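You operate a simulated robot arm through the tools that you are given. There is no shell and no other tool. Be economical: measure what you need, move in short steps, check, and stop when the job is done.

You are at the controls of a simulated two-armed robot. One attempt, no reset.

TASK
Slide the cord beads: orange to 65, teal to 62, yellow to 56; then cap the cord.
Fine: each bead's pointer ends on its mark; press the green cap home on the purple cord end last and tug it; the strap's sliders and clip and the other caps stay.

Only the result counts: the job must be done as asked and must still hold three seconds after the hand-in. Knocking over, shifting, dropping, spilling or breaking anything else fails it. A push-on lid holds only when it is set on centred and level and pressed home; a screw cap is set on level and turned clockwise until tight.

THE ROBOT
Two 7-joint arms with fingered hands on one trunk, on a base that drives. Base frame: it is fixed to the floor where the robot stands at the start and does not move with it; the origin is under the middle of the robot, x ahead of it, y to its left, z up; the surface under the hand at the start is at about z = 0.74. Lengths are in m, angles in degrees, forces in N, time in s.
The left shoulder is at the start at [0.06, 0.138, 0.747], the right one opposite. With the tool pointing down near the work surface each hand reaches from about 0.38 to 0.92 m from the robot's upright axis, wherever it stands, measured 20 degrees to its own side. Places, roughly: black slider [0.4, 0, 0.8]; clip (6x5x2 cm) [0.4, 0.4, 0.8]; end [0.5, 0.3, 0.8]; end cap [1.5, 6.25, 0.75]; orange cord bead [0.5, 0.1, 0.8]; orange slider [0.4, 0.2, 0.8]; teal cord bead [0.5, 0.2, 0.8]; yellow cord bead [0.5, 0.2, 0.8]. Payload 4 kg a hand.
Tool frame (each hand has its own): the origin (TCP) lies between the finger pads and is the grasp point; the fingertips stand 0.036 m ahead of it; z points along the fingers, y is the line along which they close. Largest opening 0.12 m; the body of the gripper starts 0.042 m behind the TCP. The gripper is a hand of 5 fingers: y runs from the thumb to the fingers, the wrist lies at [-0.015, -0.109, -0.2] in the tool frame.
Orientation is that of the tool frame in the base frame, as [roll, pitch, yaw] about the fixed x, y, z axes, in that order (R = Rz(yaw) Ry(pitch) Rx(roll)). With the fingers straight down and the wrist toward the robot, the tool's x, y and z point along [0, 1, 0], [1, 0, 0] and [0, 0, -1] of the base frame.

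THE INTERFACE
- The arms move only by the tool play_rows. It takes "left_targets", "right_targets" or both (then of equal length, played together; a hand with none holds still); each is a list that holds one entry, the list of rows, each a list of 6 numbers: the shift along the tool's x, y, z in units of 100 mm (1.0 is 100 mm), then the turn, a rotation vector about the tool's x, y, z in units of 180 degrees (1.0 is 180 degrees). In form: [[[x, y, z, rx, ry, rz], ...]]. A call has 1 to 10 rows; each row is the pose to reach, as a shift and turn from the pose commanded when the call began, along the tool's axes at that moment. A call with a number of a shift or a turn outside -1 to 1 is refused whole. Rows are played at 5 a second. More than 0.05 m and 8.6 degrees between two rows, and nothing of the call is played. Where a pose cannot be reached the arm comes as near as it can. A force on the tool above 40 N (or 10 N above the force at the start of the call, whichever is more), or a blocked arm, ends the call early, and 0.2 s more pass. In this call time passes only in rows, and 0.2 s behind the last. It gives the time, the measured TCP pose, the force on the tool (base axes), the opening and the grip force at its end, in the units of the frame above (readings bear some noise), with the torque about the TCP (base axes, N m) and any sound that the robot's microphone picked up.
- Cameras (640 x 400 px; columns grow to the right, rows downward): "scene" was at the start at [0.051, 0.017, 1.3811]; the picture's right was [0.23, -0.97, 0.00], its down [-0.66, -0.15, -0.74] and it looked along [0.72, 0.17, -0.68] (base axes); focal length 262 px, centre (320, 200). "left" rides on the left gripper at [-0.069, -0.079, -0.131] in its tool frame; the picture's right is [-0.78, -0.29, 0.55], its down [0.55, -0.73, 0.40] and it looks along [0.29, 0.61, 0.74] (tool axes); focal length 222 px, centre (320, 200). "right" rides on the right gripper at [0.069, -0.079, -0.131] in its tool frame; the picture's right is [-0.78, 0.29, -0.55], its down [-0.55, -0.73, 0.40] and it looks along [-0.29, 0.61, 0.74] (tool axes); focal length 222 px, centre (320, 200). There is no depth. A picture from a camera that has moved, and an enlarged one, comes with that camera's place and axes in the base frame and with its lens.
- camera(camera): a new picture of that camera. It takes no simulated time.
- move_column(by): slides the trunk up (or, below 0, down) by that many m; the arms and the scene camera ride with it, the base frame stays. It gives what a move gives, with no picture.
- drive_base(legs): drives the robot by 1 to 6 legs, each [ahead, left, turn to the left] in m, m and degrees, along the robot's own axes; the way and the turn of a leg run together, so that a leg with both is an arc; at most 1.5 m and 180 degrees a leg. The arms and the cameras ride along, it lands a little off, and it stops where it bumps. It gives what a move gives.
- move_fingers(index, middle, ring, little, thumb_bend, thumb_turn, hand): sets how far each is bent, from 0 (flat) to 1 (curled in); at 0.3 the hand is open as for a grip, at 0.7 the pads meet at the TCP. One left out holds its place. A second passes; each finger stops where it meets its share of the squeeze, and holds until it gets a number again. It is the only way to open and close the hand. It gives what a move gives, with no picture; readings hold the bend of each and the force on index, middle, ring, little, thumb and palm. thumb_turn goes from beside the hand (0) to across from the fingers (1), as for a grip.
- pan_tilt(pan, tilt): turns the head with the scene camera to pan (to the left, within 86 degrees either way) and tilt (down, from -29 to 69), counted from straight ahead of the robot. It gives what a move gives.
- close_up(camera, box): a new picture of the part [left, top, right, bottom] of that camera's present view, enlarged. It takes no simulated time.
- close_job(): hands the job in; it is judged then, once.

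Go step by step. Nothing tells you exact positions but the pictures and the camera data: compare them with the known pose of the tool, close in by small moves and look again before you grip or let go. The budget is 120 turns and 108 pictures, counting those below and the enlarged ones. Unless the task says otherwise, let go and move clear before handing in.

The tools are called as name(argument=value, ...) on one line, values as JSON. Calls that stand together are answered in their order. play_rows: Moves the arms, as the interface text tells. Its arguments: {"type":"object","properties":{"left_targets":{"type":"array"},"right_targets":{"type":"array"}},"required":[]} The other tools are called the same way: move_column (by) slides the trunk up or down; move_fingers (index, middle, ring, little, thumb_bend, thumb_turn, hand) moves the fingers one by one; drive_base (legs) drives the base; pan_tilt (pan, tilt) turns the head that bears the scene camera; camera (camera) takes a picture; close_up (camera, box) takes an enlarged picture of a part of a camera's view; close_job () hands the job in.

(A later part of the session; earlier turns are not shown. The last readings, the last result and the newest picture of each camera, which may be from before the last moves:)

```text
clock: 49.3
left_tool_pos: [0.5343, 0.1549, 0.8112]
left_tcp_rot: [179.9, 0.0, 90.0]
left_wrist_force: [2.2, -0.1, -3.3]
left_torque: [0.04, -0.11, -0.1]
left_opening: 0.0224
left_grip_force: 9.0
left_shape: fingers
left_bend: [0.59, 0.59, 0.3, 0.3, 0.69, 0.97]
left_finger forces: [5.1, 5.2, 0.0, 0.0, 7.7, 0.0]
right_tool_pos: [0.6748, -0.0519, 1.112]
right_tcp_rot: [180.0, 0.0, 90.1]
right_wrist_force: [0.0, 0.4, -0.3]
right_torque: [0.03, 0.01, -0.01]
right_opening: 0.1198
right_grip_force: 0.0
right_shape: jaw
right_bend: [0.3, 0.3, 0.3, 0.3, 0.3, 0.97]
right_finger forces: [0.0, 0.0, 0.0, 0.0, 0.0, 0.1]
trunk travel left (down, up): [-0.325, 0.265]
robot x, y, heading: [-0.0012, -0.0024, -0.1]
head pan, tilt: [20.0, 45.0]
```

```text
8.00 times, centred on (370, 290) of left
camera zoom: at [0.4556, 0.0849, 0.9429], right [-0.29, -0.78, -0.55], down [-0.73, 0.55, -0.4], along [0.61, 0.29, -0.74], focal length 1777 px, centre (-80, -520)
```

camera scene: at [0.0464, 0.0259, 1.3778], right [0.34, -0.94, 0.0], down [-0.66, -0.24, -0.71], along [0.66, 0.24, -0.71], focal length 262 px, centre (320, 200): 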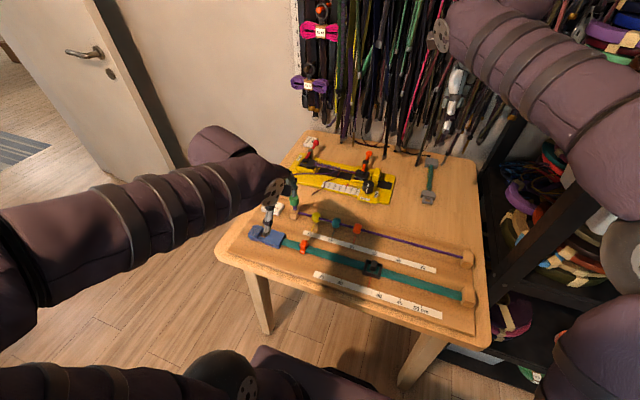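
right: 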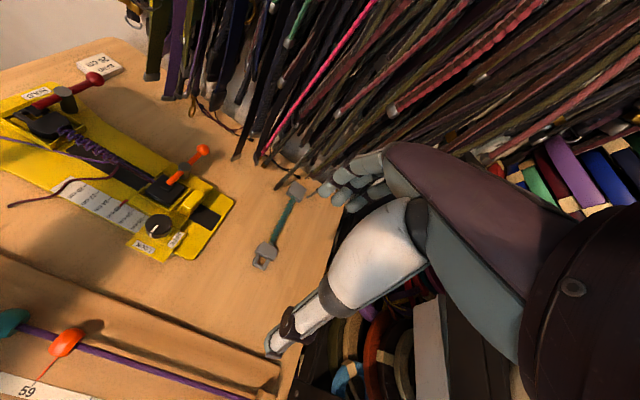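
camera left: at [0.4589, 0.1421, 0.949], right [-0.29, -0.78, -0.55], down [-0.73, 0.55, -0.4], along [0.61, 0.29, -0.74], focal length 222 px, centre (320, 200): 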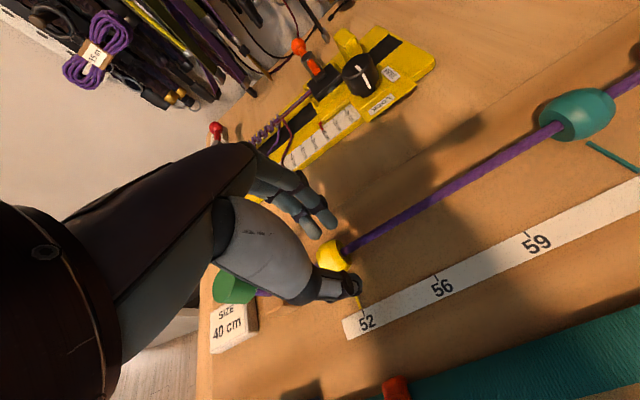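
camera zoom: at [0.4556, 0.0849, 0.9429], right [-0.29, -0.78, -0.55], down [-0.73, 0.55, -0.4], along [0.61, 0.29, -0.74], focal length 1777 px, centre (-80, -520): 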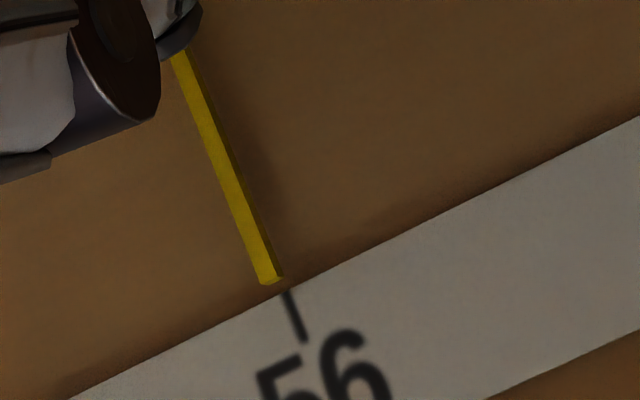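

Within about half a millimetre. I release, raise the hand and take a view straight along the pointers.

move_fingers(hand="left", index=0.5, middle=0.5, thumb_bend=0.53)

move_fingers(hand="left", index=0.3, middle=0.3, thumb_bend=0.3)

play_rows(left_targets=[[[0, 0, -0.4, 0, 0, 0], [0, 0, -0.8, 0, 0, 0], [0.4, 0, -0.9, 0, 0, 0], [0.8, 0, -0.9, 0, 0, 0], [1.0, -0.2, -1.0, 0, 0, 0]]])

camera(camera="left")

```text
clock: 50.3
left_tool_pos: [0.5349, 0.1565, 0.8115]
left_tcp_rot: [179.9, 0.0, 90.0]
left_wrist_force: [0.4, 1.1, 0.1]
left_torque: [0.0, -0.02, 0.01]
left_opening: 0.0548
left_grip_force: 0.1
left_shape: fingers
left_bend: [0.5, 0.5, 0.3, 0.3, 0.53, 0.97]
left_finger forces: [0.0, 0.0, 0.0, 0.0, 0.0, 0.0]
right_tool_pos: [0.6734, -0.053, 1.1127]
right_tcp_rot: [180.0, 0.0, 90.0]
right_wrist_force: [-0.1, 0.3, -0.2]
right_torque: [0.0, 0.02, -0.01]
right_opening: 0.1198
right_grip_force: 0.1
right_shape: jaw
right_bend: [0.3, 0.3, 0.3, 0.3, 0.3, 0.97]
right_finger forces: [0.0, 0.0, 0.0, 0.1, 0.0, 0.1]
trunk travel left (down, up): [-0.325, 0.265]
robot x, y, heading: [0.0017, 0.0027, 0.1]
head pan, tilt: [20.0, 45.0]
```

```text
clock: 51.3
left_tool_pos: [0.534, 0.1554, 0.8119]
left_tcp_rot: [-180.0, -0.1, 90.0]
left_wrist_force: [-0.4, 0.1, -0.3]
left_torque: [-0.04, 0.02, 0.01]
left_opening: 0.1188
left_grip_force: 0.1
left_shape: fingers
left_bend: [0.3, 0.3, 0.3, 0.3, 0.3, 0.97]
left_finger forces: [0.0, 0.0, 0.0, 0.0, 0.0, 0.0]
right_tool_pos: [0.6738, -0.0531, 1.1135]
right_tcp_rot: [-180.0, 0.0, 90.0]
right_wrist_force: [-0.2, -0.7, -0.1]
right_torque: [0.0, 0.02, -0.01]
right_opening: 0.1198
right_grip_force: 0.2
right_shape: jaw
right_bend: [0.3, 0.3, 0.3, 0.3, 0.3, 0.97]
right_finger forces: [0.1, 0.0, 0.1, 0.0, 0.0, 0.1]
trunk travel left (down, up): [-0.325, 0.265]
robot x, y, heading: [-0.0033, -0.0, -0.1]
head pan, tilt: [20.0, 45.0]
```

```text
clock: 52.5
left_tool_pos: [0.5119, 0.2568, 0.9105]
left_tcp_rot: [-180.0, -0.1, 89.9]
left_wrist_force: [-0.7, -0.3, -0.5]
left_torque: [0.02, -0.01, 0.01]
left_opening: 0.1188
left_grip_force: 0.0
left_shape: fingers
left_bend: [0.3, 0.3, 0.3, 0.3, 0.3, 0.97]
left_finger forces: [0.0, 0.1, 0.0, 0.0, 0.0, 0.0]
right_tool_pos: [0.6751, -0.0524, 1.1145]
right_tcp_rot: [179.9, 0.0, 90.0]
right_wrist_force: [0.5, 0.4, 0.2]
right_torque: [0.01, 0.01, 0.0]
right_opening: 0.1197
right_grip_force: 0.1
right_shape: jaw
right_bend: [0.3, 0.3, 0.3, 0.3, 0.3, 0.97]
right_finger forces: [0.0, 0.0, 0.0, 0.0, 0.0, 0.0]
trunk travel left (down, up): [-0.325, 0.265]
robot x, y, heading: [-0.0015, -0.0013, -0.2]
head pan, tilt: [20.0, 45.0]
```

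```text
64 pictures are left
camera left: at [0.4337, 0.1859, 1.042], right [-0.29, -0.78, -0.55], down [-0.73, 0.55, -0.4], along [0.61, 0.29, -0.74], focal length 222 px, centre (320, 200)
```

left: 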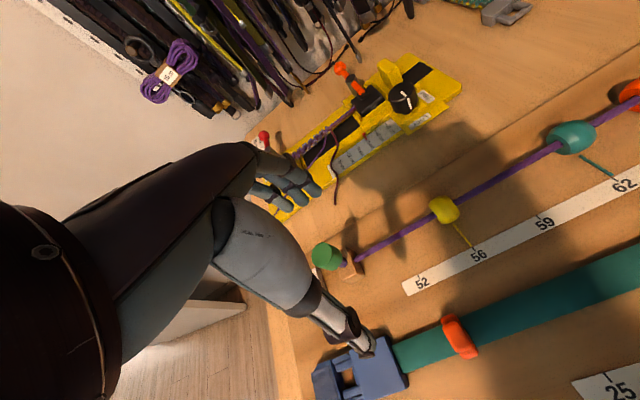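

I enlarge the three pointers from this other side, and via the scene camera.

close_up(camera="left", box=[430, 190, 510, 270])

close_up(camera="left", box=[560, 130, 640, 200])

close_up(camera="scene", box=[310, 210, 430, 280])

```text
5.00 times, centred on (470, 230) of left
camera zoom: at [0.4337, 0.1859, 1.042], right [-0.29, -0.78, -0.55], down [-0.73, 0.55, -0.4], along [0.61, 0.29, -0.74], focal length 1111 px, centre (-430, 50)
```

zoom: 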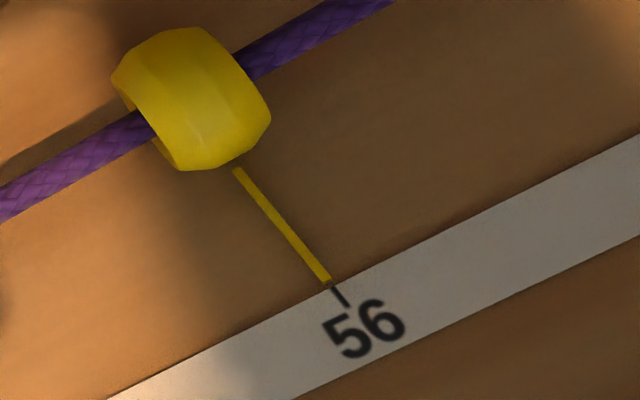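

```text
5.71 times, centred on (600, 165) of left
camera zoom: at [0.4337, 0.1859, 1.042], right [-0.29, -0.78, -0.55], down [-0.73, 0.55, -0.4], along [0.61, 0.29, -0.74], focal length 1269 px, centre (-1280, 400)
```

zoom: 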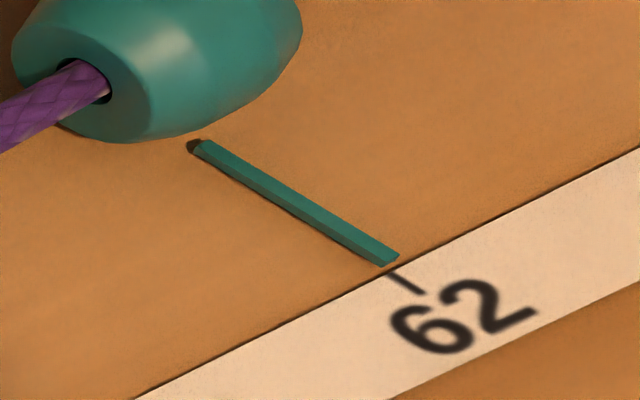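

```text
5.33 times, centred on (370, 245) of scene
camera zoom: at [0.0462, 0.0259, 1.3778], right [0.34, -0.94, 0.0], down [-0.66, -0.24, -0.71], along [0.66, 0.24, -0.71], focal length 1395 px, centre (53, -40)
```

zoom: 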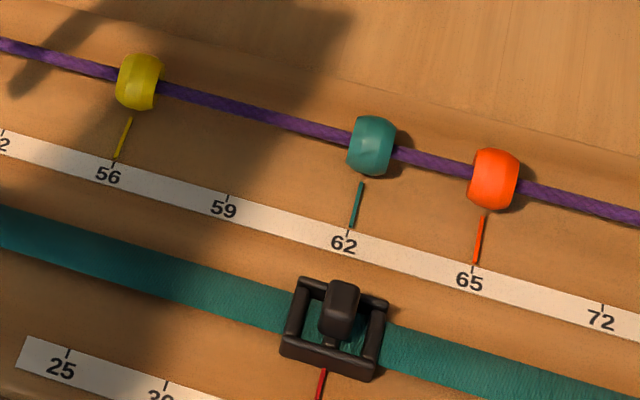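

Yellow and teal are spot on. I check orange more finely.

close_up(camera="scene", box=[385, 240, 415, 268])

close_up(camera="scene", box=[360, 235, 390, 263])

```text
14.29 times, centred on (400, 254) of scene
camera zoom: at [0.0462, 0.0259, 1.3778], right [0.34, -0.94, 0.0], down [-0.66, -0.24, -0.71], along [0.66, 0.24, -0.71], focal length 3738 px, centre (-823, -571)
```

zoom: 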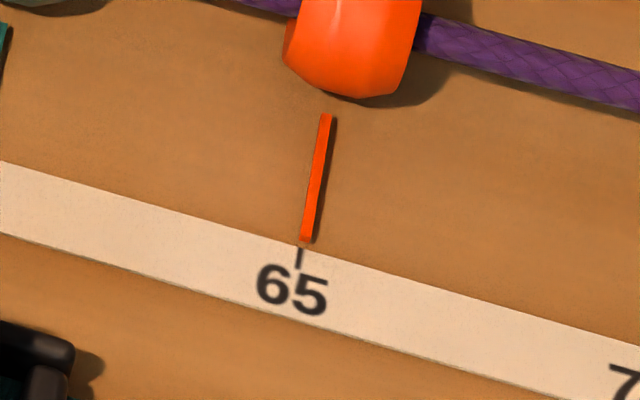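

```text
14.29 times, centred on (375, 249) of scene
camera zoom: at [0.0462, 0.0259, 1.3778], right [0.34, -0.94, 0.0], down [-0.66, -0.24, -0.71], along [0.66, 0.24, -0.71], focal length 3738 px, centre (-466, -500)
```

zoom: 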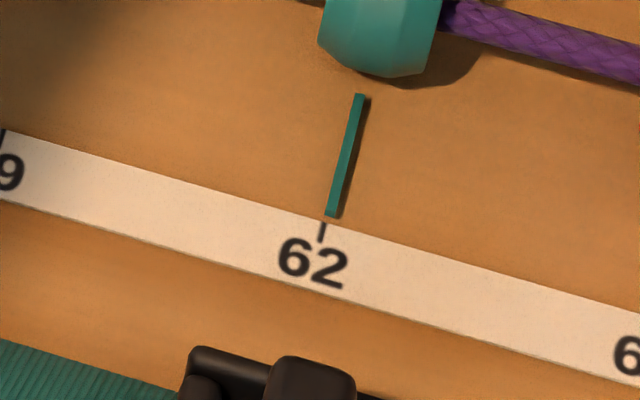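

Orange and teal may be about 1 mm past; I zoom tighter to judge.

close_up(camera="scene", box=[370, 246, 382, 254])

close_up(camera="scene", box=[394, 253, 406, 261])

close_up(camera="scene", box=[325, 234, 337, 242])

```text
16.00 times, centred on (376, 250) of scene
camera zoom: at [0.0462, 0.0259, 1.3778], right [0.34, -0.94, 0.0], down [-0.66, -0.24, -0.71], along [0.66, 0.24, -0.71], focal length 4186 px, centre (-576, -600)
```

zoom: 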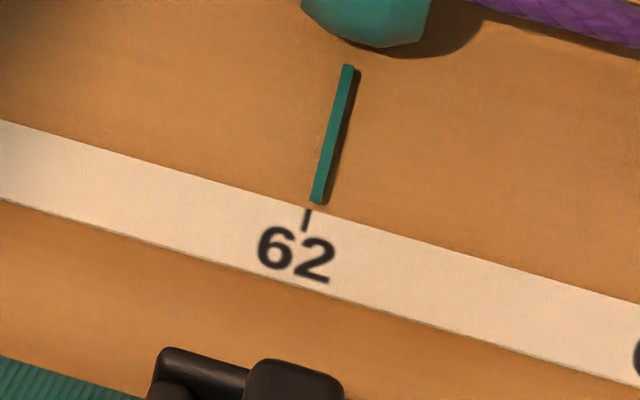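

```text
16.00 times, centred on (400, 257) of scene
camera zoom: at [0.0462, 0.0259, 1.3778], right [0.34, -0.94, 0.0], down [-0.66, -0.24, -0.71], along [0.66, 0.24, -0.71], focal length 4186 px, centre (-960, -712)
```

zoom: 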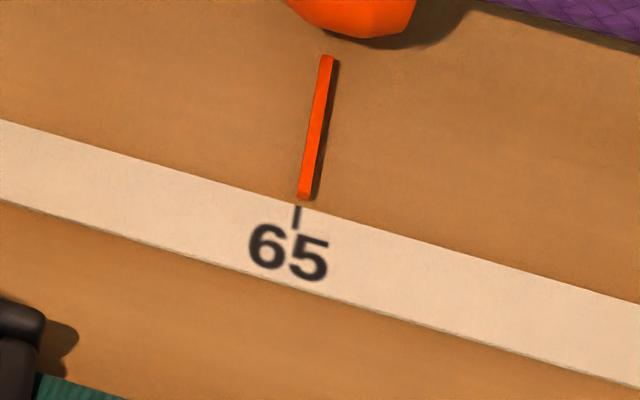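

```text
16.00 times, centred on (331, 238) of scene
camera zoom: at [0.0462, 0.0259, 1.3778], right [0.34, -0.94, 0.0], down [-0.66, -0.24, -0.71], along [0.66, 0.24, -0.71], focal length 4186 px, centre (144, -408)
```

zoom: 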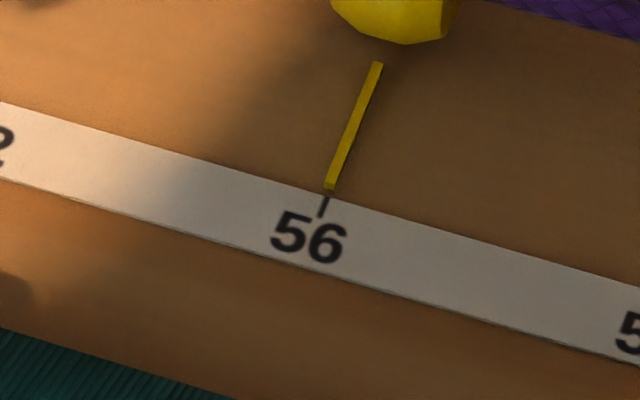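

All three are within about a millimetre of their marks. Before capping, I take a strong zoom of the far table where the place list puts an "end cap".

pan_tilt(pan=76, tilt=6)

close_up(camera="scene", box=[290, 180, 360, 225])

```text
clock: 53.7
left_tool_pos: [0.5126, 0.2564, 0.9114]
left_tcp_rot: [-179.9, 0.0, 90.0]
left_wrist_force: [0.2, 0.4, 0.6]
left_torque: [-0.01, 0.01, -0.02]
left_opening: 0.1189
left_grip_force: 0.0
left_shape: fingers
left_bend: [0.3, 0.3, 0.3, 0.3, 0.3, 0.97]
left_finger forces: [0.0, 0.0, 0.0, 0.1, 0.1, 0.0]
right_tool_pos: [0.6739, -0.0523, 1.1136]
right_tcp_rot: [179.9, 0.0, 89.9]
right_wrist_force: [0.0, -0.4, -0.4]
right_torque: [0.02, 0.01, -0.02]
right_opening: 0.1196
right_grip_force: 0.0
right_shape: jaw
right_bend: [0.3, 0.3, 0.3, 0.3, 0.3, 0.97]
right_finger forces: [0.0, 0.0, 0.0, 0.0, 0.1, 0.0]
trunk travel left (down, up): [-0.325, 0.265]
robot x, y, heading: [-0.0002, 0.001, -0.0]
head pan, tilt: [76.0, 6.0]
```

```text
8.89 times, centred on (325, 202) of scene
camera zoom: at [-0.0076, 0.0874, 1.4391], right [0.97, -0.24, 0.0], down [-0.03, -0.1, -0.99], along [0.24, 0.96, -0.11], focal length 2326 px, centre (276, 178)
```

zoom: 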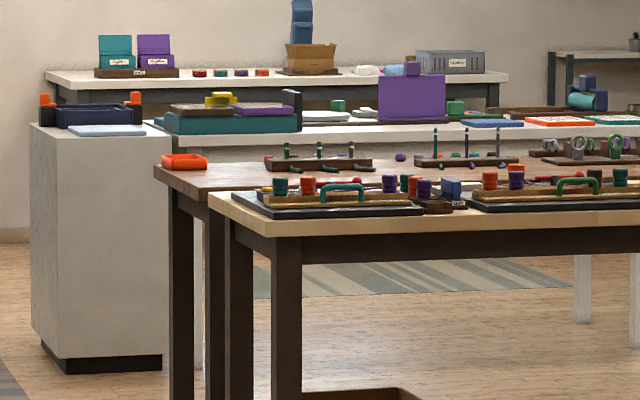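

close_up(camera="scene", box=[310, 192, 332, 208])

close_up(camera="scene", box=[330, 192, 352, 208])

```text
16.00 times, centred on (321, 200) of scene
camera zoom: at [-0.0076, 0.0874, 1.4391], right [0.97, -0.24, 0.0], down [-0.03, -0.1, -0.99], along [0.24, 0.96, -0.11], focal length 4186 px, centre (304, 200)
```

zoom: 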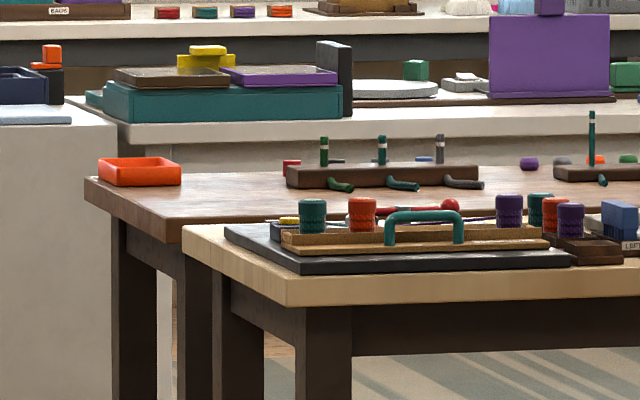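

```text
16.00 times, centred on (341, 200) of scene
camera zoom: at [-0.0076, 0.0874, 1.4391], right [0.97, -0.24, 0.0], down [-0.03, -0.1, -0.99], along [0.24, 0.96, -0.11], focal length 4186 px, centre (-16, 200)
```

zoom: 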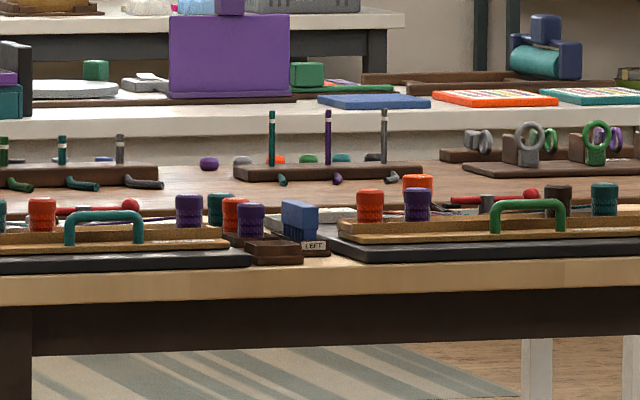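

The far tables hold other cords and other caps; the purple cord's end here already carries the loose green cap, so that is the one to press home. I bring the left hand above it and check alignment.

play_rows(left_targets=[[[0.15, 0.12, 0, 0, 0, 0], [0.3, 0.23, 0, 0, 0, 0], [0.3, 0.23, 0.25, 0, 0, 0]]])

camera(camera="left")

pan_tilt(pan=25, tilt=45)

close_up(camera="scene", box=[250, 150, 370, 240])

```text
clock: 54.5
left_tool_pos: [0.5346, 0.2857, 0.8874]
left_tcp_rot: [179.9, -0.1, 90.0]
left_wrist_force: [0.0, 0.2, 0.6]
left_torque: [-0.02, -0.03, 0.01]
left_opening: 0.1187
left_grip_force: 0.0
left_shape: fingers
left_bend: [0.3, 0.3, 0.3, 0.3, 0.3, 0.97]
left_finger forces: [0.1, 0.1, 0.1, 0.1, 0.0, 0.0]
right_tool_pos: [0.6748, -0.0528, 1.113]
right_tcp_rot: [-179.9, 0.0, 90.0]
right_wrist_force: [0.8, 0.5, 0.0]
right_torque: [-0.02, -0.03, -0.01]
right_opening: 0.1197
right_grip_force: 0.1
right_shape: jaw
right_bend: [0.3, 0.3, 0.3, 0.3, 0.3, 0.97]
right_finger forces: [0.1, 0.0, 0.1, 0.0, 0.0, 0.0]
trunk travel left (down, up): [-0.325, 0.265]
robot x, y, heading: [0.0024, 0.0009, 0.1]
head pan, tilt: [76.0, 6.0]
```

```text
52 pictures are left
camera left: at [0.4559, 0.2145, 1.0181], right [-0.29, -0.79, -0.55], down [-0.73, 0.55, -0.4], along [0.61, 0.29, -0.74], focal length 222 px, centre (320, 200)
```

left: 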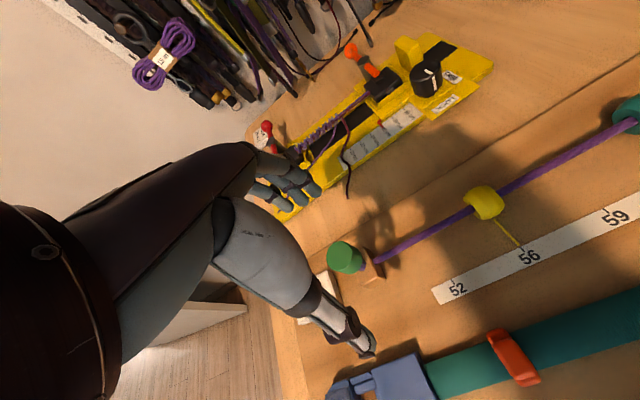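

```text
clock: 55.7
left_tool_pos: [0.5338, 0.2859, 0.8867]
left_tcp_rot: [-179.9, -0.1, 90.1]
left_wrist_force: [0.8, -0.8, -0.4]
left_torque: [0.01, -0.01, 0.0]
left_opening: 0.1189
left_grip_force: 0.0
left_shape: fingers
left_bend: [0.3, 0.3, 0.3, 0.3, 0.3, 0.97]
left_finger forces: [0.1, 0.1, 0.0, 0.1, 0.0, 0.0]
right_tool_pos: [0.6738, -0.053, 1.1124]
right_tcp_rot: [180.0, 0.1, 90.0]
right_wrist_force: [0.1, -0.2, -0.7]
right_torque: [-0.01, -0.02, 0.03]
right_opening: 0.12
right_grip_force: 0.1
right_shape: jaw
right_bend: [0.3, 0.3, 0.3, 0.3, 0.3, 0.97]
right_finger forces: [0.2, 0.0, 0.0, 0.1, 0.1, 0.1]
trunk travel left (down, up): [-0.325, 0.265]
robot x, y, heading: [-0.0013, 0.0034, 0.1]
head pan, tilt: [25.0, 45.0]
```

```text
4.44 times, centred on (310, 195) of scene
camera zoom: at [0.0437, 0.0325, 1.3778], right [0.42, -0.91, 0.0], down [-0.64, -0.3, -0.71], along [0.64, 0.3, -0.71], focal length 1163 px, centre (364, 222)
```

zoom: 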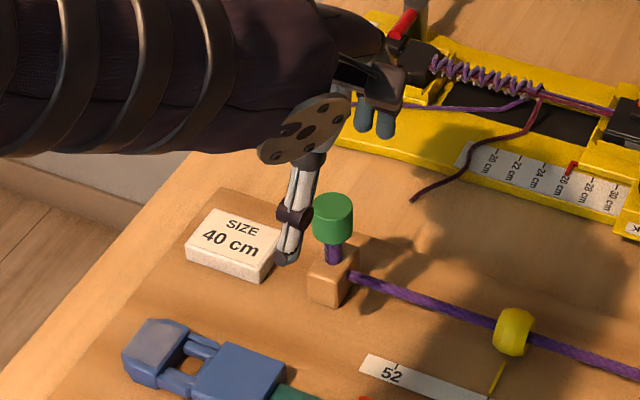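

The hand is centred on the cap. I descend around it.

play_rows(left_targets=[[[0, 0.01, 0.15, 0, 0, 0], [0, 0.02, 0.3, 0, 0, 0], [0, 0.02, 0.43, 0, 0, 0]]])

move_fingers(hand="left", index=0.52, middle=0.52, thumb_bend=0.53)

close_up(camera="left", box=[220, 170, 420, 320])

close_up(camera="scene", box=[280, 170, 350, 220])

```text
clock: 56.5
left_tool_pos: [0.5375, 0.2855, 0.8428]
left_tcp_rot: [-179.9, 0.0, 90.0]
left_wrist_force: [0.6, -0.4, -0.5]
left_torque: [0.0, 0.01, 0.01]
left_opening: 0.1189
left_grip_force: 0.1
left_shape: fingers
left_bend: [0.3, 0.3, 0.3, 0.3, 0.3, 0.97]
left_finger forces: [0.0, 0.0, 0.0, 0.1, 0.0, 0.0]
right_tool_pos: [0.6737, -0.0528, 1.1133]
right_tcp_rot: [180.0, 0.0, 90.0]
right_wrist_force: [-0.1, -0.1, -0.4]
right_torque: [-0.03, 0.01, 0.02]
right_opening: 0.1195
right_grip_force: 0.0
right_shape: jaw
right_bend: [0.3, 0.3, 0.3, 0.3, 0.3, 0.97]
right_finger forces: [0.0, 0.0, 0.0, 0.1, 0.0, 0.0]
trunk travel left (down, up): [-0.325, 0.265]
robot x, y, heading: [0.0004, -0.0018, -0.2]
head pan, tilt: [25.0, 45.0]
```

```text
clock: 57.5
left_tool_pos: [0.5379, 0.2861, 0.8419]
left_tcp_rot: [-180.0, 0.1, 90.0]
left_wrist_force: [0.8, 0.0, 0.6]
left_torque: [-0.01, -0.03, 0.01]
left_opening: 0.053
left_grip_force: 0.1
left_shape: fingers
left_bend: [0.52, 0.52, 0.3, 0.3, 0.53, 0.97]
left_finger forces: [0.0, 0.0, 0.0, 0.1, 0.0, 0.0]
right_tool_pos: [0.6742, -0.0536, 1.1136]
right_tcp_rot: [180.0, 0.0, 90.1]
right_wrist_force: [-0.6, 0.2, -0.7]
right_torque: [-0.03, 0.01, 0.0]
right_opening: 0.12
right_grip_force: 0.1
right_shape: jaw
right_bend: [0.3, 0.3, 0.3, 0.3, 0.3, 0.97]
right_finger forces: [0.0, 0.1, 0.1, 0.1, 0.0, 0.1]
trunk travel left (down, up): [-0.325, 0.265]
robot x, y, heading: [-0.0002, -0.0004, -0.3]
head pan, tilt: [25.0, 45.0]
```

```text
2.67 times, centred on (320, 245) of left
camera zoom: at [0.4596, 0.2148, 0.9733], right [-0.29, -0.78, -0.55], down [-0.73, 0.55, -0.4], along [0.61, 0.29, -0.74], focal length 592 px, centre (320, 80)
```

zoom: 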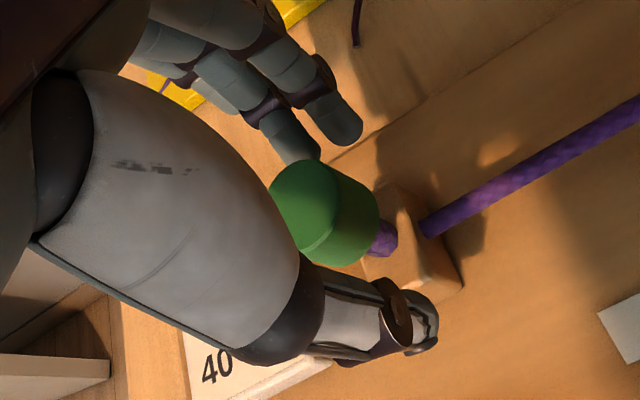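

```text
8.00 times, centred on (315, 195) of scene
camera zoom: at [0.0438, 0.0324, 1.3778], right [0.42, -0.91, 0.0], down [-0.64, -0.3, -0.71], along [0.64, 0.3, -0.71], focal length 2093 px, centre (360, 240)
```

zoom: 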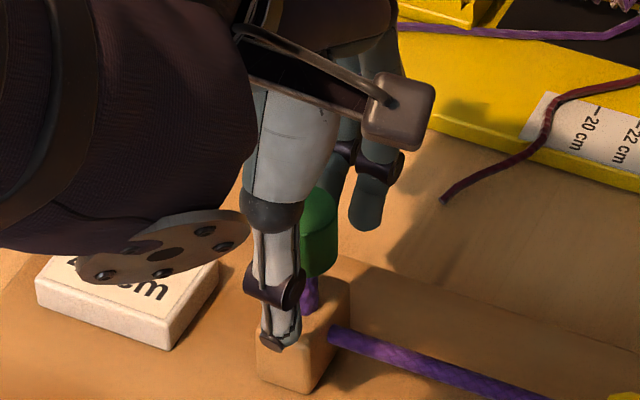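

The cap is ~6 mm further left than the pinch line. I shift and close the fingers on it.

play_rows(left_targets=[[[0.06, 0, 0, 0, 0, 0]]])

move_fingers(hand="left", index=0.6, middle=0.6, thumb_bend=0.64)

close_up(camera="left", box=[220, 170, 420, 320])

```text
clock: 57.9
left_tool_pos: [0.5376, 0.2923, 0.8431]
left_tcp_rot: [180.0, 0.1, 90.0]
left_wrist_force: [0.7, -0.5, -0.6]
left_torque: [-0.02, -0.03, 0.02]
left_opening: 0.0529
left_grip_force: 0.0
left_shape: fingers
left_bend: [0.52, 0.52, 0.3, 0.3, 0.53, 0.97]
left_finger forces: [0.1, 0.0, 0.1, 0.1, 0.0, 0.0]
right_tool_pos: [0.6749, -0.0533, 1.1126]
right_tcp_rot: [180.0, -0.1, 90.0]
right_wrist_force: [-0.5, 0.2, -0.5]
right_torque: [-0.02, -0.02, 0.01]
right_opening: 0.1195
right_grip_force: 0.1
right_shape: jaw
right_bend: [0.3, 0.3, 0.3, 0.3, 0.3, 0.97]
right_finger forces: [0.0, 0.0, 0.0, 0.1, 0.0, 0.1]
trunk travel left (down, up): [-0.325, 0.265]
robot x, y, heading: [-0.0014, 0.0013, -0.1]
head pan, tilt: [25.0, 45.0]
```

```text
clock: 58.9
left_tool_pos: [0.5393, 0.2916, 0.8431]
left_tcp_rot: [180.0, -0.1, 89.9]
left_wrist_force: [-0.4, 0.2, 0.3]
left_torque: [0.0, 0.01, -0.01]
left_opening: 0.0247
left_grip_force: 0.3
left_shape: fingers
left_bend: [0.6, 0.6, 0.3, 0.3, 0.64, 0.97]
left_finger forces: [0.1, 0.1, 0.1, 0.0, 0.1, 0.0]
right_tool_pos: [0.6745, -0.0536, 1.1137]
right_tcp_rot: [-179.8, -0.1, 90.1]
right_wrist_force: [0.1, -0.2, 1.3]
right_torque: [-0.01, 0.0, 0.0]
right_opening: 0.1195
right_grip_force: 0.1
right_shape: jaw
right_bend: [0.3, 0.3, 0.3, 0.3, 0.3, 0.97]
right_finger forces: [0.1, 0.0, 0.1, 0.0, 0.0, 0.0]
trunk travel left (down, up): [-0.325, 0.265]
robot x, y, heading: [-0.0008, -0.0016, -0.2]
head pan, tilt: [25.0, 45.0]
```

```text
2.67 times, centred on (320, 245) of left
camera zoom: at [0.4602, 0.2209, 0.974], right [-0.29, -0.78, -0.55], down [-0.73, 0.55, -0.4], along [0.61, 0.29, -0.74], focal length 592 px, centre (320, 80)
```

zoom: 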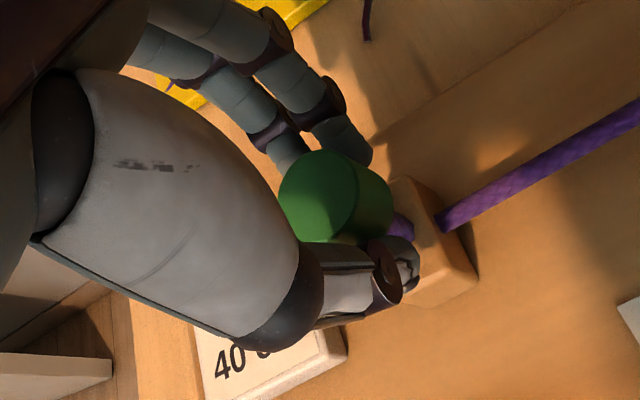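

Almost touching; I close further.

move_fingers(hand="left", index=0.65, middle=0.65, thumb_bend=0.72)

close_up(camera="left", box=[220, 170, 420, 320])

```text
clock: 59.9
left_tool_pos: [0.5393, 0.292, 0.8429]
left_tcp_rot: [-180.0, -0.1, 90.0]
left_wrist_force: [-1.5, 0.5, 0.0]
left_torque: [0.04, 0.05, -0.01]
left_opening: 0.0201
left_grip_force: 5.4
left_shape: fingers
left_bend: [0.62, 0.63, 0.3, 0.3, 0.68, 0.97]
left_finger forces: [3.1, 1.7, 0.0, 0.0, 7.1, 0.0]
right_tool_pos: [0.675, -0.0535, 1.1145]
right_tcp_rot: [-180.0, -0.1, 90.0]
right_wrist_force: [-0.7, -0.2, -0.3]
right_torque: [-0.03, 0.02, 0.05]
right_opening: 0.1197
right_grip_force: 0.0
right_shape: jaw
right_bend: [0.3, 0.3, 0.3, 0.3, 0.3, 0.97]
right_finger forces: [0.0, 0.1, 0.0, 0.0, 0.2, 0.0]
trunk travel left (down, up): [-0.325, 0.265]
robot x, y, heading: [-0.0029, -0.0035, -0.4]
head pan, tilt: [25.0, 45.0]
```

```text
2.67 times, centred on (320, 245) of left
camera zoom: at [0.4601, 0.221, 0.974], right [-0.29, -0.78, -0.55], down [-0.74, 0.55, -0.4], along [0.61, 0.29, -0.74], focal length 592 px, centre (320, 80)
```

zoom: 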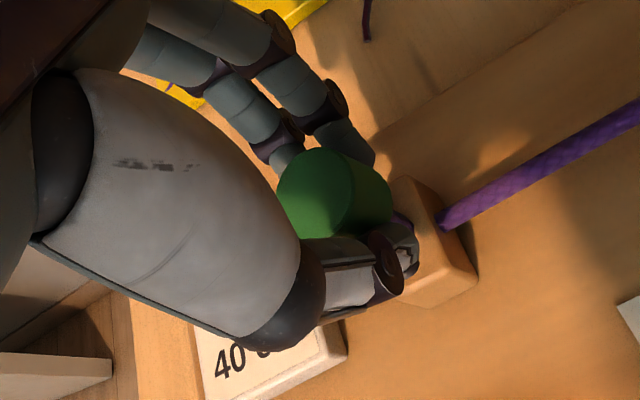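

The cap is held. I push straight down in small steps, watching the force.

play_rows(left_targets=[[[0, 0, 0.02, 0, 0, 0], [0, 0, 0.04, 0, 0, 0], [0, 0, 0.06, 0, 0, 0]]])

close_up(camera="left", box=[220, 170, 420, 320])

```text
clock: 60.7
left_tool_pos: [0.5396, 0.2901, 0.8373]
left_tcp_rot: [-179.9, 0.0, 89.9]
left_wrist_force: [-6.0, -1.5, 1.9]
left_torque: [-0.04, 0.15, -0.01]
left_opening: 0.0116
left_grip_force: 2.9
left_shape: fingers
left_bend: [0.65, 0.65, 0.3, 0.3, 0.69, 0.96]
left_finger forces: [0.1, 0.0, 0.1, 0.1, 4.8, 0.0]
right_tool_pos: [0.674, -0.0537, 1.113]
right_tcp_rot: [-180.0, 0.1, 89.9]
right_wrist_force: [-0.3, -0.6, 1.2]
right_torque: [0.01, -0.01, 0.01]
right_opening: 0.1197
right_grip_force: 0.0
right_shape: jaw
right_bend: [0.3, 0.3, 0.3, 0.3, 0.3, 0.97]
right_finger forces: [0.0, 0.0, 0.0, 0.0, 0.1, 0.1]
trunk travel left (down, up): [-0.325, 0.265]
robot x, y, heading: [-0.0007, -0.004, -0.1]
head pan, tilt: [25.0, 45.0]
```

```text
2.67 times, centred on (320, 245) of left
camera zoom: at [0.4598, 0.2193, 0.9678], right [-0.29, -0.78, -0.55], down [-0.73, 0.55, -0.4], along [0.61, 0.29, -0.74], focal length 592 px, centre (320, 80)
```

zoom: 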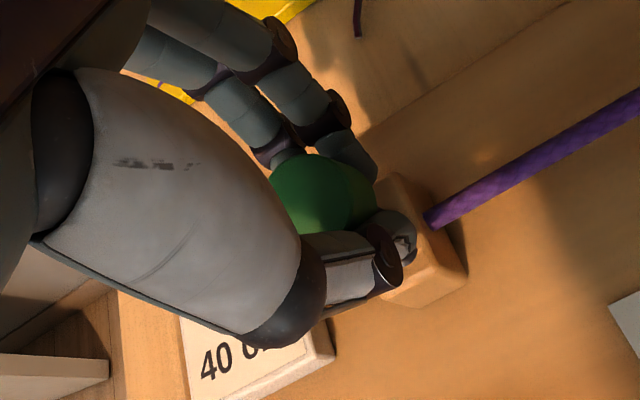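

The fingers slipped; I open them and look at the cap's state.

move_fingers(hand="left", index=0.4, middle=0.4, thumb_bend=0.4)

close_up(camera="left", box=[260, 190, 400, 300])

close_up(camera="scene", box=[280, 170, 350, 220])

```text
clock: 61.7
left_tool_pos: [0.5401, 0.2907, 0.8378]
left_tcp_rot: [179.9, -0.1, 90.0]
left_wrist_force: [-0.5, 0.4, 0.6]
left_torque: [-0.03, 0.02, 0.01]
left_opening: 0.0898
left_grip_force: 0.1
left_shape: fingers
left_bend: [0.4, 0.4, 0.3, 0.3, 0.4, 0.97]
left_finger forces: [0.0, 0.1, 0.1, 0.1, 0.0, 0.1]
right_tool_pos: [0.6751, -0.0542, 1.1118]
right_tcp_rot: [179.9, 0.0, 90.0]
right_wrist_force: [-0.7, 0.4, 0.2]
right_torque: [-0.03, 0.0, -0.02]
right_opening: 0.12
right_grip_force: 0.0
right_shape: jaw
right_bend: [0.3, 0.3, 0.3, 0.3, 0.3, 0.97]
right_finger forces: [0.0, 0.0, 0.0, 0.0, 0.0, 0.0]
trunk travel left (down, up): [-0.325, 0.265]
robot x, y, heading: [0.0016, -0.0016, -0.1]
head pan, tilt: [25.0, 45.0]
```

```text
3.64 times, centred on (330, 245) of left
camera zoom: at [0.4603, 0.2198, 0.9677], right [-0.29, -0.78, -0.55], down [-0.73, 0.55, -0.4], along [0.61, 0.29, -0.74], focal length 808 px, centre (284, 36)
```

zoom: 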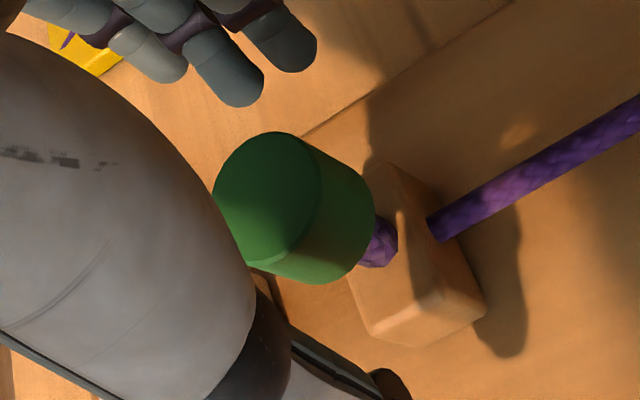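

```text
8.00 times, centred on (315, 195) of scene
camera zoom: at [0.0438, 0.0324, 1.3778], right [0.42, -0.91, 0.0], down [-0.64, -0.3, -0.71], along [0.64, 0.3, -0.71], focal length 2093 px, centre (360, 240)
```

zoom: 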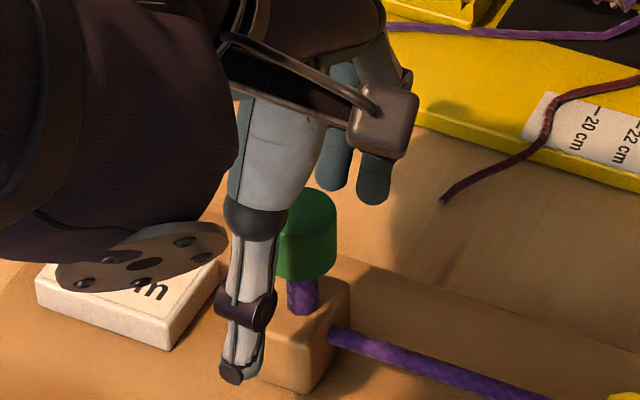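

The cap is still level, with stub showing below. I'll press from above with the bunched fingertips: raise, bunch, and look.

play_rows(left_targets=[[[0, 0, -0.3, 0, 0, 0], [0, 0, -0.6, 0, 0, 0], [0.01, 0, -0.7, 0, 0, 0]]])

move_fingers(hand="left", index=0.68, middle=0.68, thumb_bend=0.74)

camera(camera="left")

close_up(camera="scene", box=[270, 145, 360, 215])

```text
clock: 62.5
left_tool_pos: [0.5383, 0.2925, 0.908]
left_tcp_rot: [-180.0, 0.0, 90.0]
left_wrist_force: [0.2, 0.2, -0.5]
left_torque: [-0.01, 0.0, 0.0]
left_opening: 0.0897
left_grip_force: 0.0
left_shape: fingers
left_bend: [0.4, 0.4, 0.3, 0.3, 0.4, 0.97]
left_finger forces: [0.0, 0.0, 0.0, 0.0, 0.0, 0.1]
right_tool_pos: [0.6745, -0.0541, 1.1133]
right_tcp_rot: [-179.9, 0.0, 89.9]
right_wrist_force: [-0.4, 0.6, -1.0]
right_torque: [-0.04, 0.01, -0.03]
right_opening: 0.1196
right_grip_force: 0.1
right_shape: jaw
right_bend: [0.3, 0.3, 0.3, 0.3, 0.3, 0.97]
right_finger forces: [0.1, 0.0, 0.1, 0.0, 0.0, 0.0]
trunk travel left (down, up): [-0.325, 0.265]
robot x, y, heading: [-0.0011, 0.0008, -0.1]
head pan, tilt: [25.0, 45.0]
```

```text
clock: 63.5
left_tool_pos: [0.5387, 0.2923, 0.9075]
left_tcp_rot: [-179.9, 0.0, 90.1]
left_wrist_force: [-0.2, 0.1, -0.6]
left_torque: [0.01, -0.02, -0.02]
left_opening: 0.0
left_grip_force: 0.1
left_shape: fingers
left_bend: [0.67, 0.68, 0.3, 0.3, 0.73, 0.97]
left_finger forces: [0.0, 0.1, 0.0, 0.0, 0.0, 0.0]
right_tool_pos: [0.6744, -0.0527, 1.1134]
right_tcp_rot: [-180.0, 0.0, 90.1]
right_wrist_force: [0.3, 0.3, 0.4]
right_torque: [0.02, -0.01, 0.0]
right_opening: 0.1197
right_grip_force: 0.1
right_shape: jaw
right_bend: [0.3, 0.3, 0.3, 0.3, 0.3, 0.97]
right_finger forces: [0.0, 0.0, 0.0, 0.0, 0.1, 0.0]
trunk travel left (down, up): [-0.325, 0.265]
robot x, y, heading: [0.0008, 0.0002, -0.0]
head pan, tilt: [25.0, 45.0]
```

```text
43 pictures are left
camera left: at [0.4599, 0.2211, 1.0381], right [-0.29, -0.78, -0.55], down [-0.73, 0.55, -0.4], along [0.61, 0.29, -0.74], focal length 222 px, centre (320, 200)
```

left: 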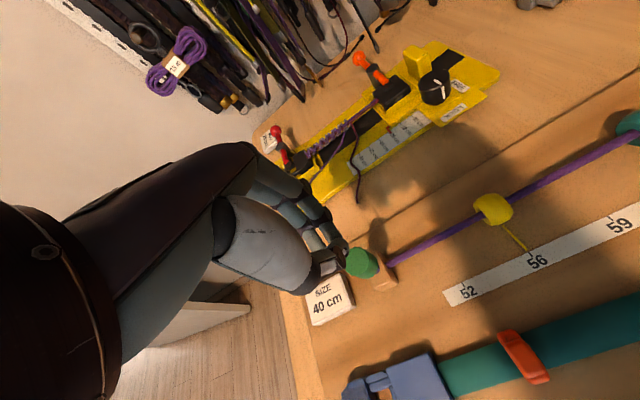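

```text
5.71 times, centred on (315, 180) of scene
camera zoom: at [0.0437, 0.0324, 1.3778], right [0.42, -0.91, 0.0], down [-0.64, -0.3, -0.71], along [0.64, 0.3, -0.71], focal length 1495 px, centre (349, 314)
```

zoom: 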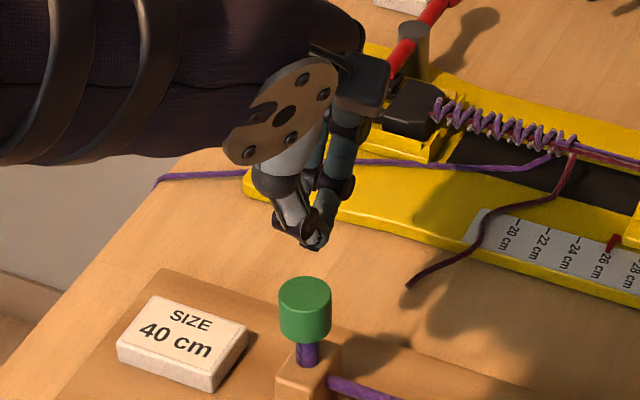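

I need the fingertip-to-cap offset precisely, so I zoom in on both views.

close_up(camera="left", box=[290, 215, 410, 305])

close_up(camera="scene", box=[295, 170, 335, 200])

```text
4.44 times, centred on (350, 260) of left
camera zoom: at [0.4599, 0.2211, 1.0381], right [-0.29, -0.78, -0.55], down [-0.73, 0.55, -0.4], along [0.61, 0.29, -0.74], focal length 987 px, centre (187, -67)
```

zoom: 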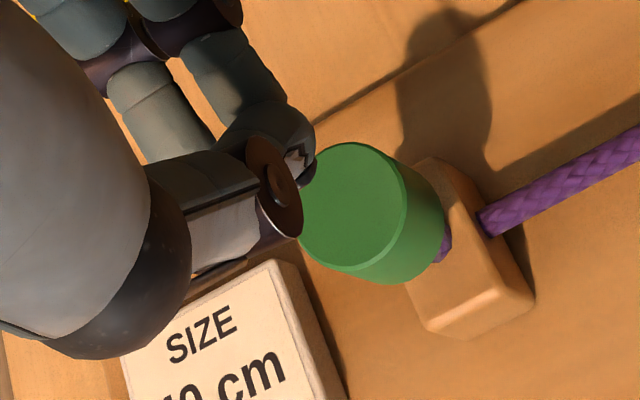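

```text
13.33 times, centred on (315, 185) of scene
camera zoom: at [0.0437, 0.0324, 1.3778], right [0.42, -0.91, 0.0], down [-0.64, -0.3, -0.71], along [0.64, 0.3, -0.71], focal length 3488 px, centre (387, 400)
```

zoom: 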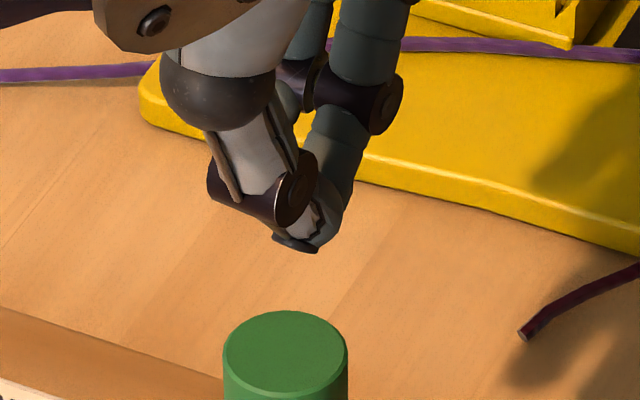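

The fingertip bunch is about 3.5 mm right of the cap axis. I correct and descend until contact.

play_rows(left_targets=[[[0.035, 0, 0, 0, 0, 0], [0.035, 0, 0.08, 0, 0, 0], [0.035, 0, 0.15, 0, 0, 0], [0.035, 0, 0.2, 0, 0, 0], [0.035, 0, 0.25, 0, 0, 0]]])

close_up(camera="scene", box=[290, 170, 340, 210])

```text
clock: 64.7
left_tool_pos: [0.5389, 0.2951, 0.8825]
left_tcp_rot: [-179.9, 0.0, 89.9]
left_wrist_force: [1.0, 0.1, 0.3]
left_torque: [-0.01, -0.02, 0.0]
left_opening: 0.0001
left_grip_force: 0.0
left_shape: fingers
left_bend: [0.67, 0.68, 0.3, 0.3, 0.73, 0.97]
left_finger forces: [0.0, 0.1, 0.1, 0.0, 0.0, 0.1]
right_tool_pos: [0.6733, -0.053, 1.1131]
right_tcp_rot: [-180.0, 0.0, 90.0]
right_wrist_force: [-0.3, 0.1, -0.2]
right_torque: [0.0, 0.01, -0.01]
right_opening: 0.1198
right_grip_force: 0.0
right_shape: jaw
right_bend: [0.3, 0.3, 0.3, 0.3, 0.3, 0.97]
right_finger forces: [0.0, 0.0, 0.0, 0.0, 0.0, 0.1]
trunk travel left (down, up): [-0.325, 0.265]
robot x, y, heading: [-0.0014, -0.0009, -0.2]
head pan, tilt: [25.0, 45.0]
```

```text
10.00 times, centred on (315, 190) of scene
camera zoom: at [0.0438, 0.0324, 1.3778], right [0.42, -0.91, 0.0], down [-0.64, -0.3, -0.71], along [0.64, 0.3, -0.71], focal length 2616 px, centre (370, 300)
```

zoom: 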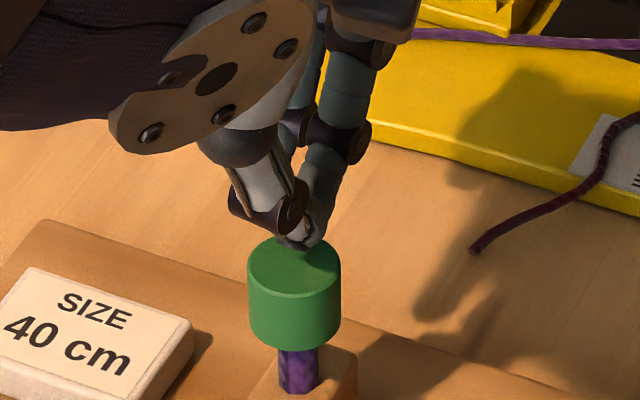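

Nearly in contact and slightly behind centre; I shift 3 mm back toward the robot and descend in small steps.

play_rows(left_targets=[[[0.01, -0.03, 0, 0, 0, 0], [0.01, -0.03, 0.03, 0, 0, 0], [0.01, -0.03, 0.06, 0, 0, 0], [0.01, -0.03, 0.09, 0, 0, 0]]])

close_up(camera="scene", box=[290, 170, 340, 210])

```text
clock: 65.7
left_tool_pos: [0.5352, 0.2967, 0.8738]
left_tcp_rot: [179.8, 0.0, 89.9]
left_wrist_force: [0.3, -0.2, 3.3]
left_torque: [-0.05, -0.05, -0.03]
left_opening: 0.0
left_grip_force: 2.3
left_shape: fingers
left_bend: [0.68, 0.68, 0.3, 0.3, 0.73, 0.97]
left_finger forces: [4.3, 0.0, 0.0, 0.0, 0.0, 0.0]
right_tool_pos: [0.6736, -0.0541, 1.1135]
right_tcp_rot: [180.0, 0.0, 90.0]
right_wrist_force: [0.0, -0.6, -0.3]
right_torque: [-0.03, -0.01, -0.01]
right_opening: 0.1196
right_grip_force: 0.0
right_shape: jaw
right_bend: [0.3, 0.3, 0.3, 0.3, 0.3, 0.97]
right_finger forces: [0.0, 0.0, 0.1, 0.0, 0.0, 0.1]
trunk travel left (down, up): [-0.325, 0.265]
robot x, y, heading: [-0.0017, 0.0007, 0.2]
head pan, tilt: [25.0, 45.0]
```

```text
10.00 times, centred on (315, 190) of scene
camera zoom: at [0.0435, 0.0322, 1.3779], right [0.42, -0.91, 0.0], down [-0.64, -0.3, -0.71], along [0.64, 0.3, -0.71], focal length 2616 px, centre (370, 300)
```

zoom: 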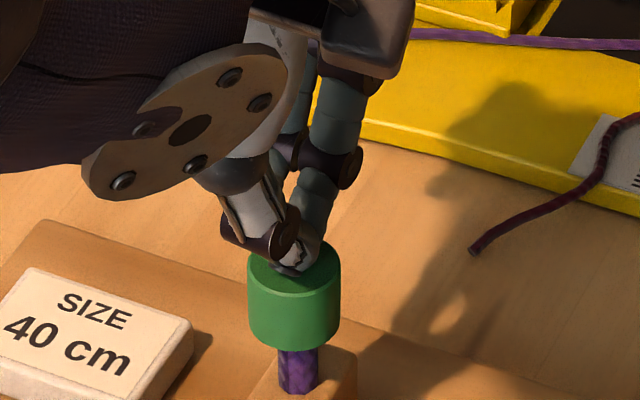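

Only the index bears, right of centre. I lift slightly, shift 5 mm left so the bearing finger is on the cap's axis, and press.

play_rows(left_targets=[[[0, 0, -0.05, 0, 0, 0], [0.05, -0.02, -0.05, 0, 0, 0], [0.05, -0.02, 0, 0, 0, 0], [0.05, -0.02, 0.03, 0, 0, 0], [0.05, -0.02, 0.05, 0, 0, 0]]])

close_up(camera="scene", box=[290, 170, 340, 210])

```text
clock: 66.9
left_tool_pos: [0.5344, 0.3026, 0.8674]
left_tcp_rot: [-179.9, -0.1, 89.9]
left_wrist_force: [-0.2, 0.6, -0.1]
left_torque: [0.0, 0.01, 0.02]
left_opening: 0.0001
left_grip_force: 0.2
left_shape: fingers
left_bend: [0.67, 0.68, 0.3, 0.3, 0.73, 0.97]
left_finger forces: [0.0, 0.0, 0.0, 0.0, 0.1, 0.1]
right_tool_pos: [0.6734, -0.0532, 1.1129]
right_tcp_rot: [180.0, 0.0, 90.0]
right_wrist_force: [-0.1, 0.2, -0.4]
right_torque: [0.03, -0.02, -0.03]
right_opening: 0.1194
right_grip_force: 0.1
right_shape: jaw
right_bend: [0.3, 0.3, 0.3, 0.3, 0.3, 0.97]
right_finger forces: [0.1, 0.1, 0.0, 0.0, 0.0, 0.0]
trunk travel left (down, up): [-0.325, 0.265]
robot x, y, heading: [0.0012, 0.0019, -0.0]
head pan, tilt: [25.0, 45.0]
```

```text
10.00 times, centred on (315, 190) of scene
camera zoom: at [0.0437, 0.0324, 1.3777], right [0.42, -0.91, 0.0], down [-0.64, -0.3, -0.71], along [0.64, 0.3, -0.71], focal length 2616 px, centre (370, 300)
```

zoom: 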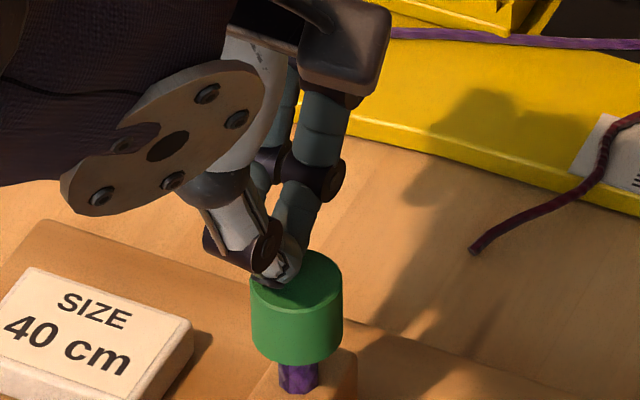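

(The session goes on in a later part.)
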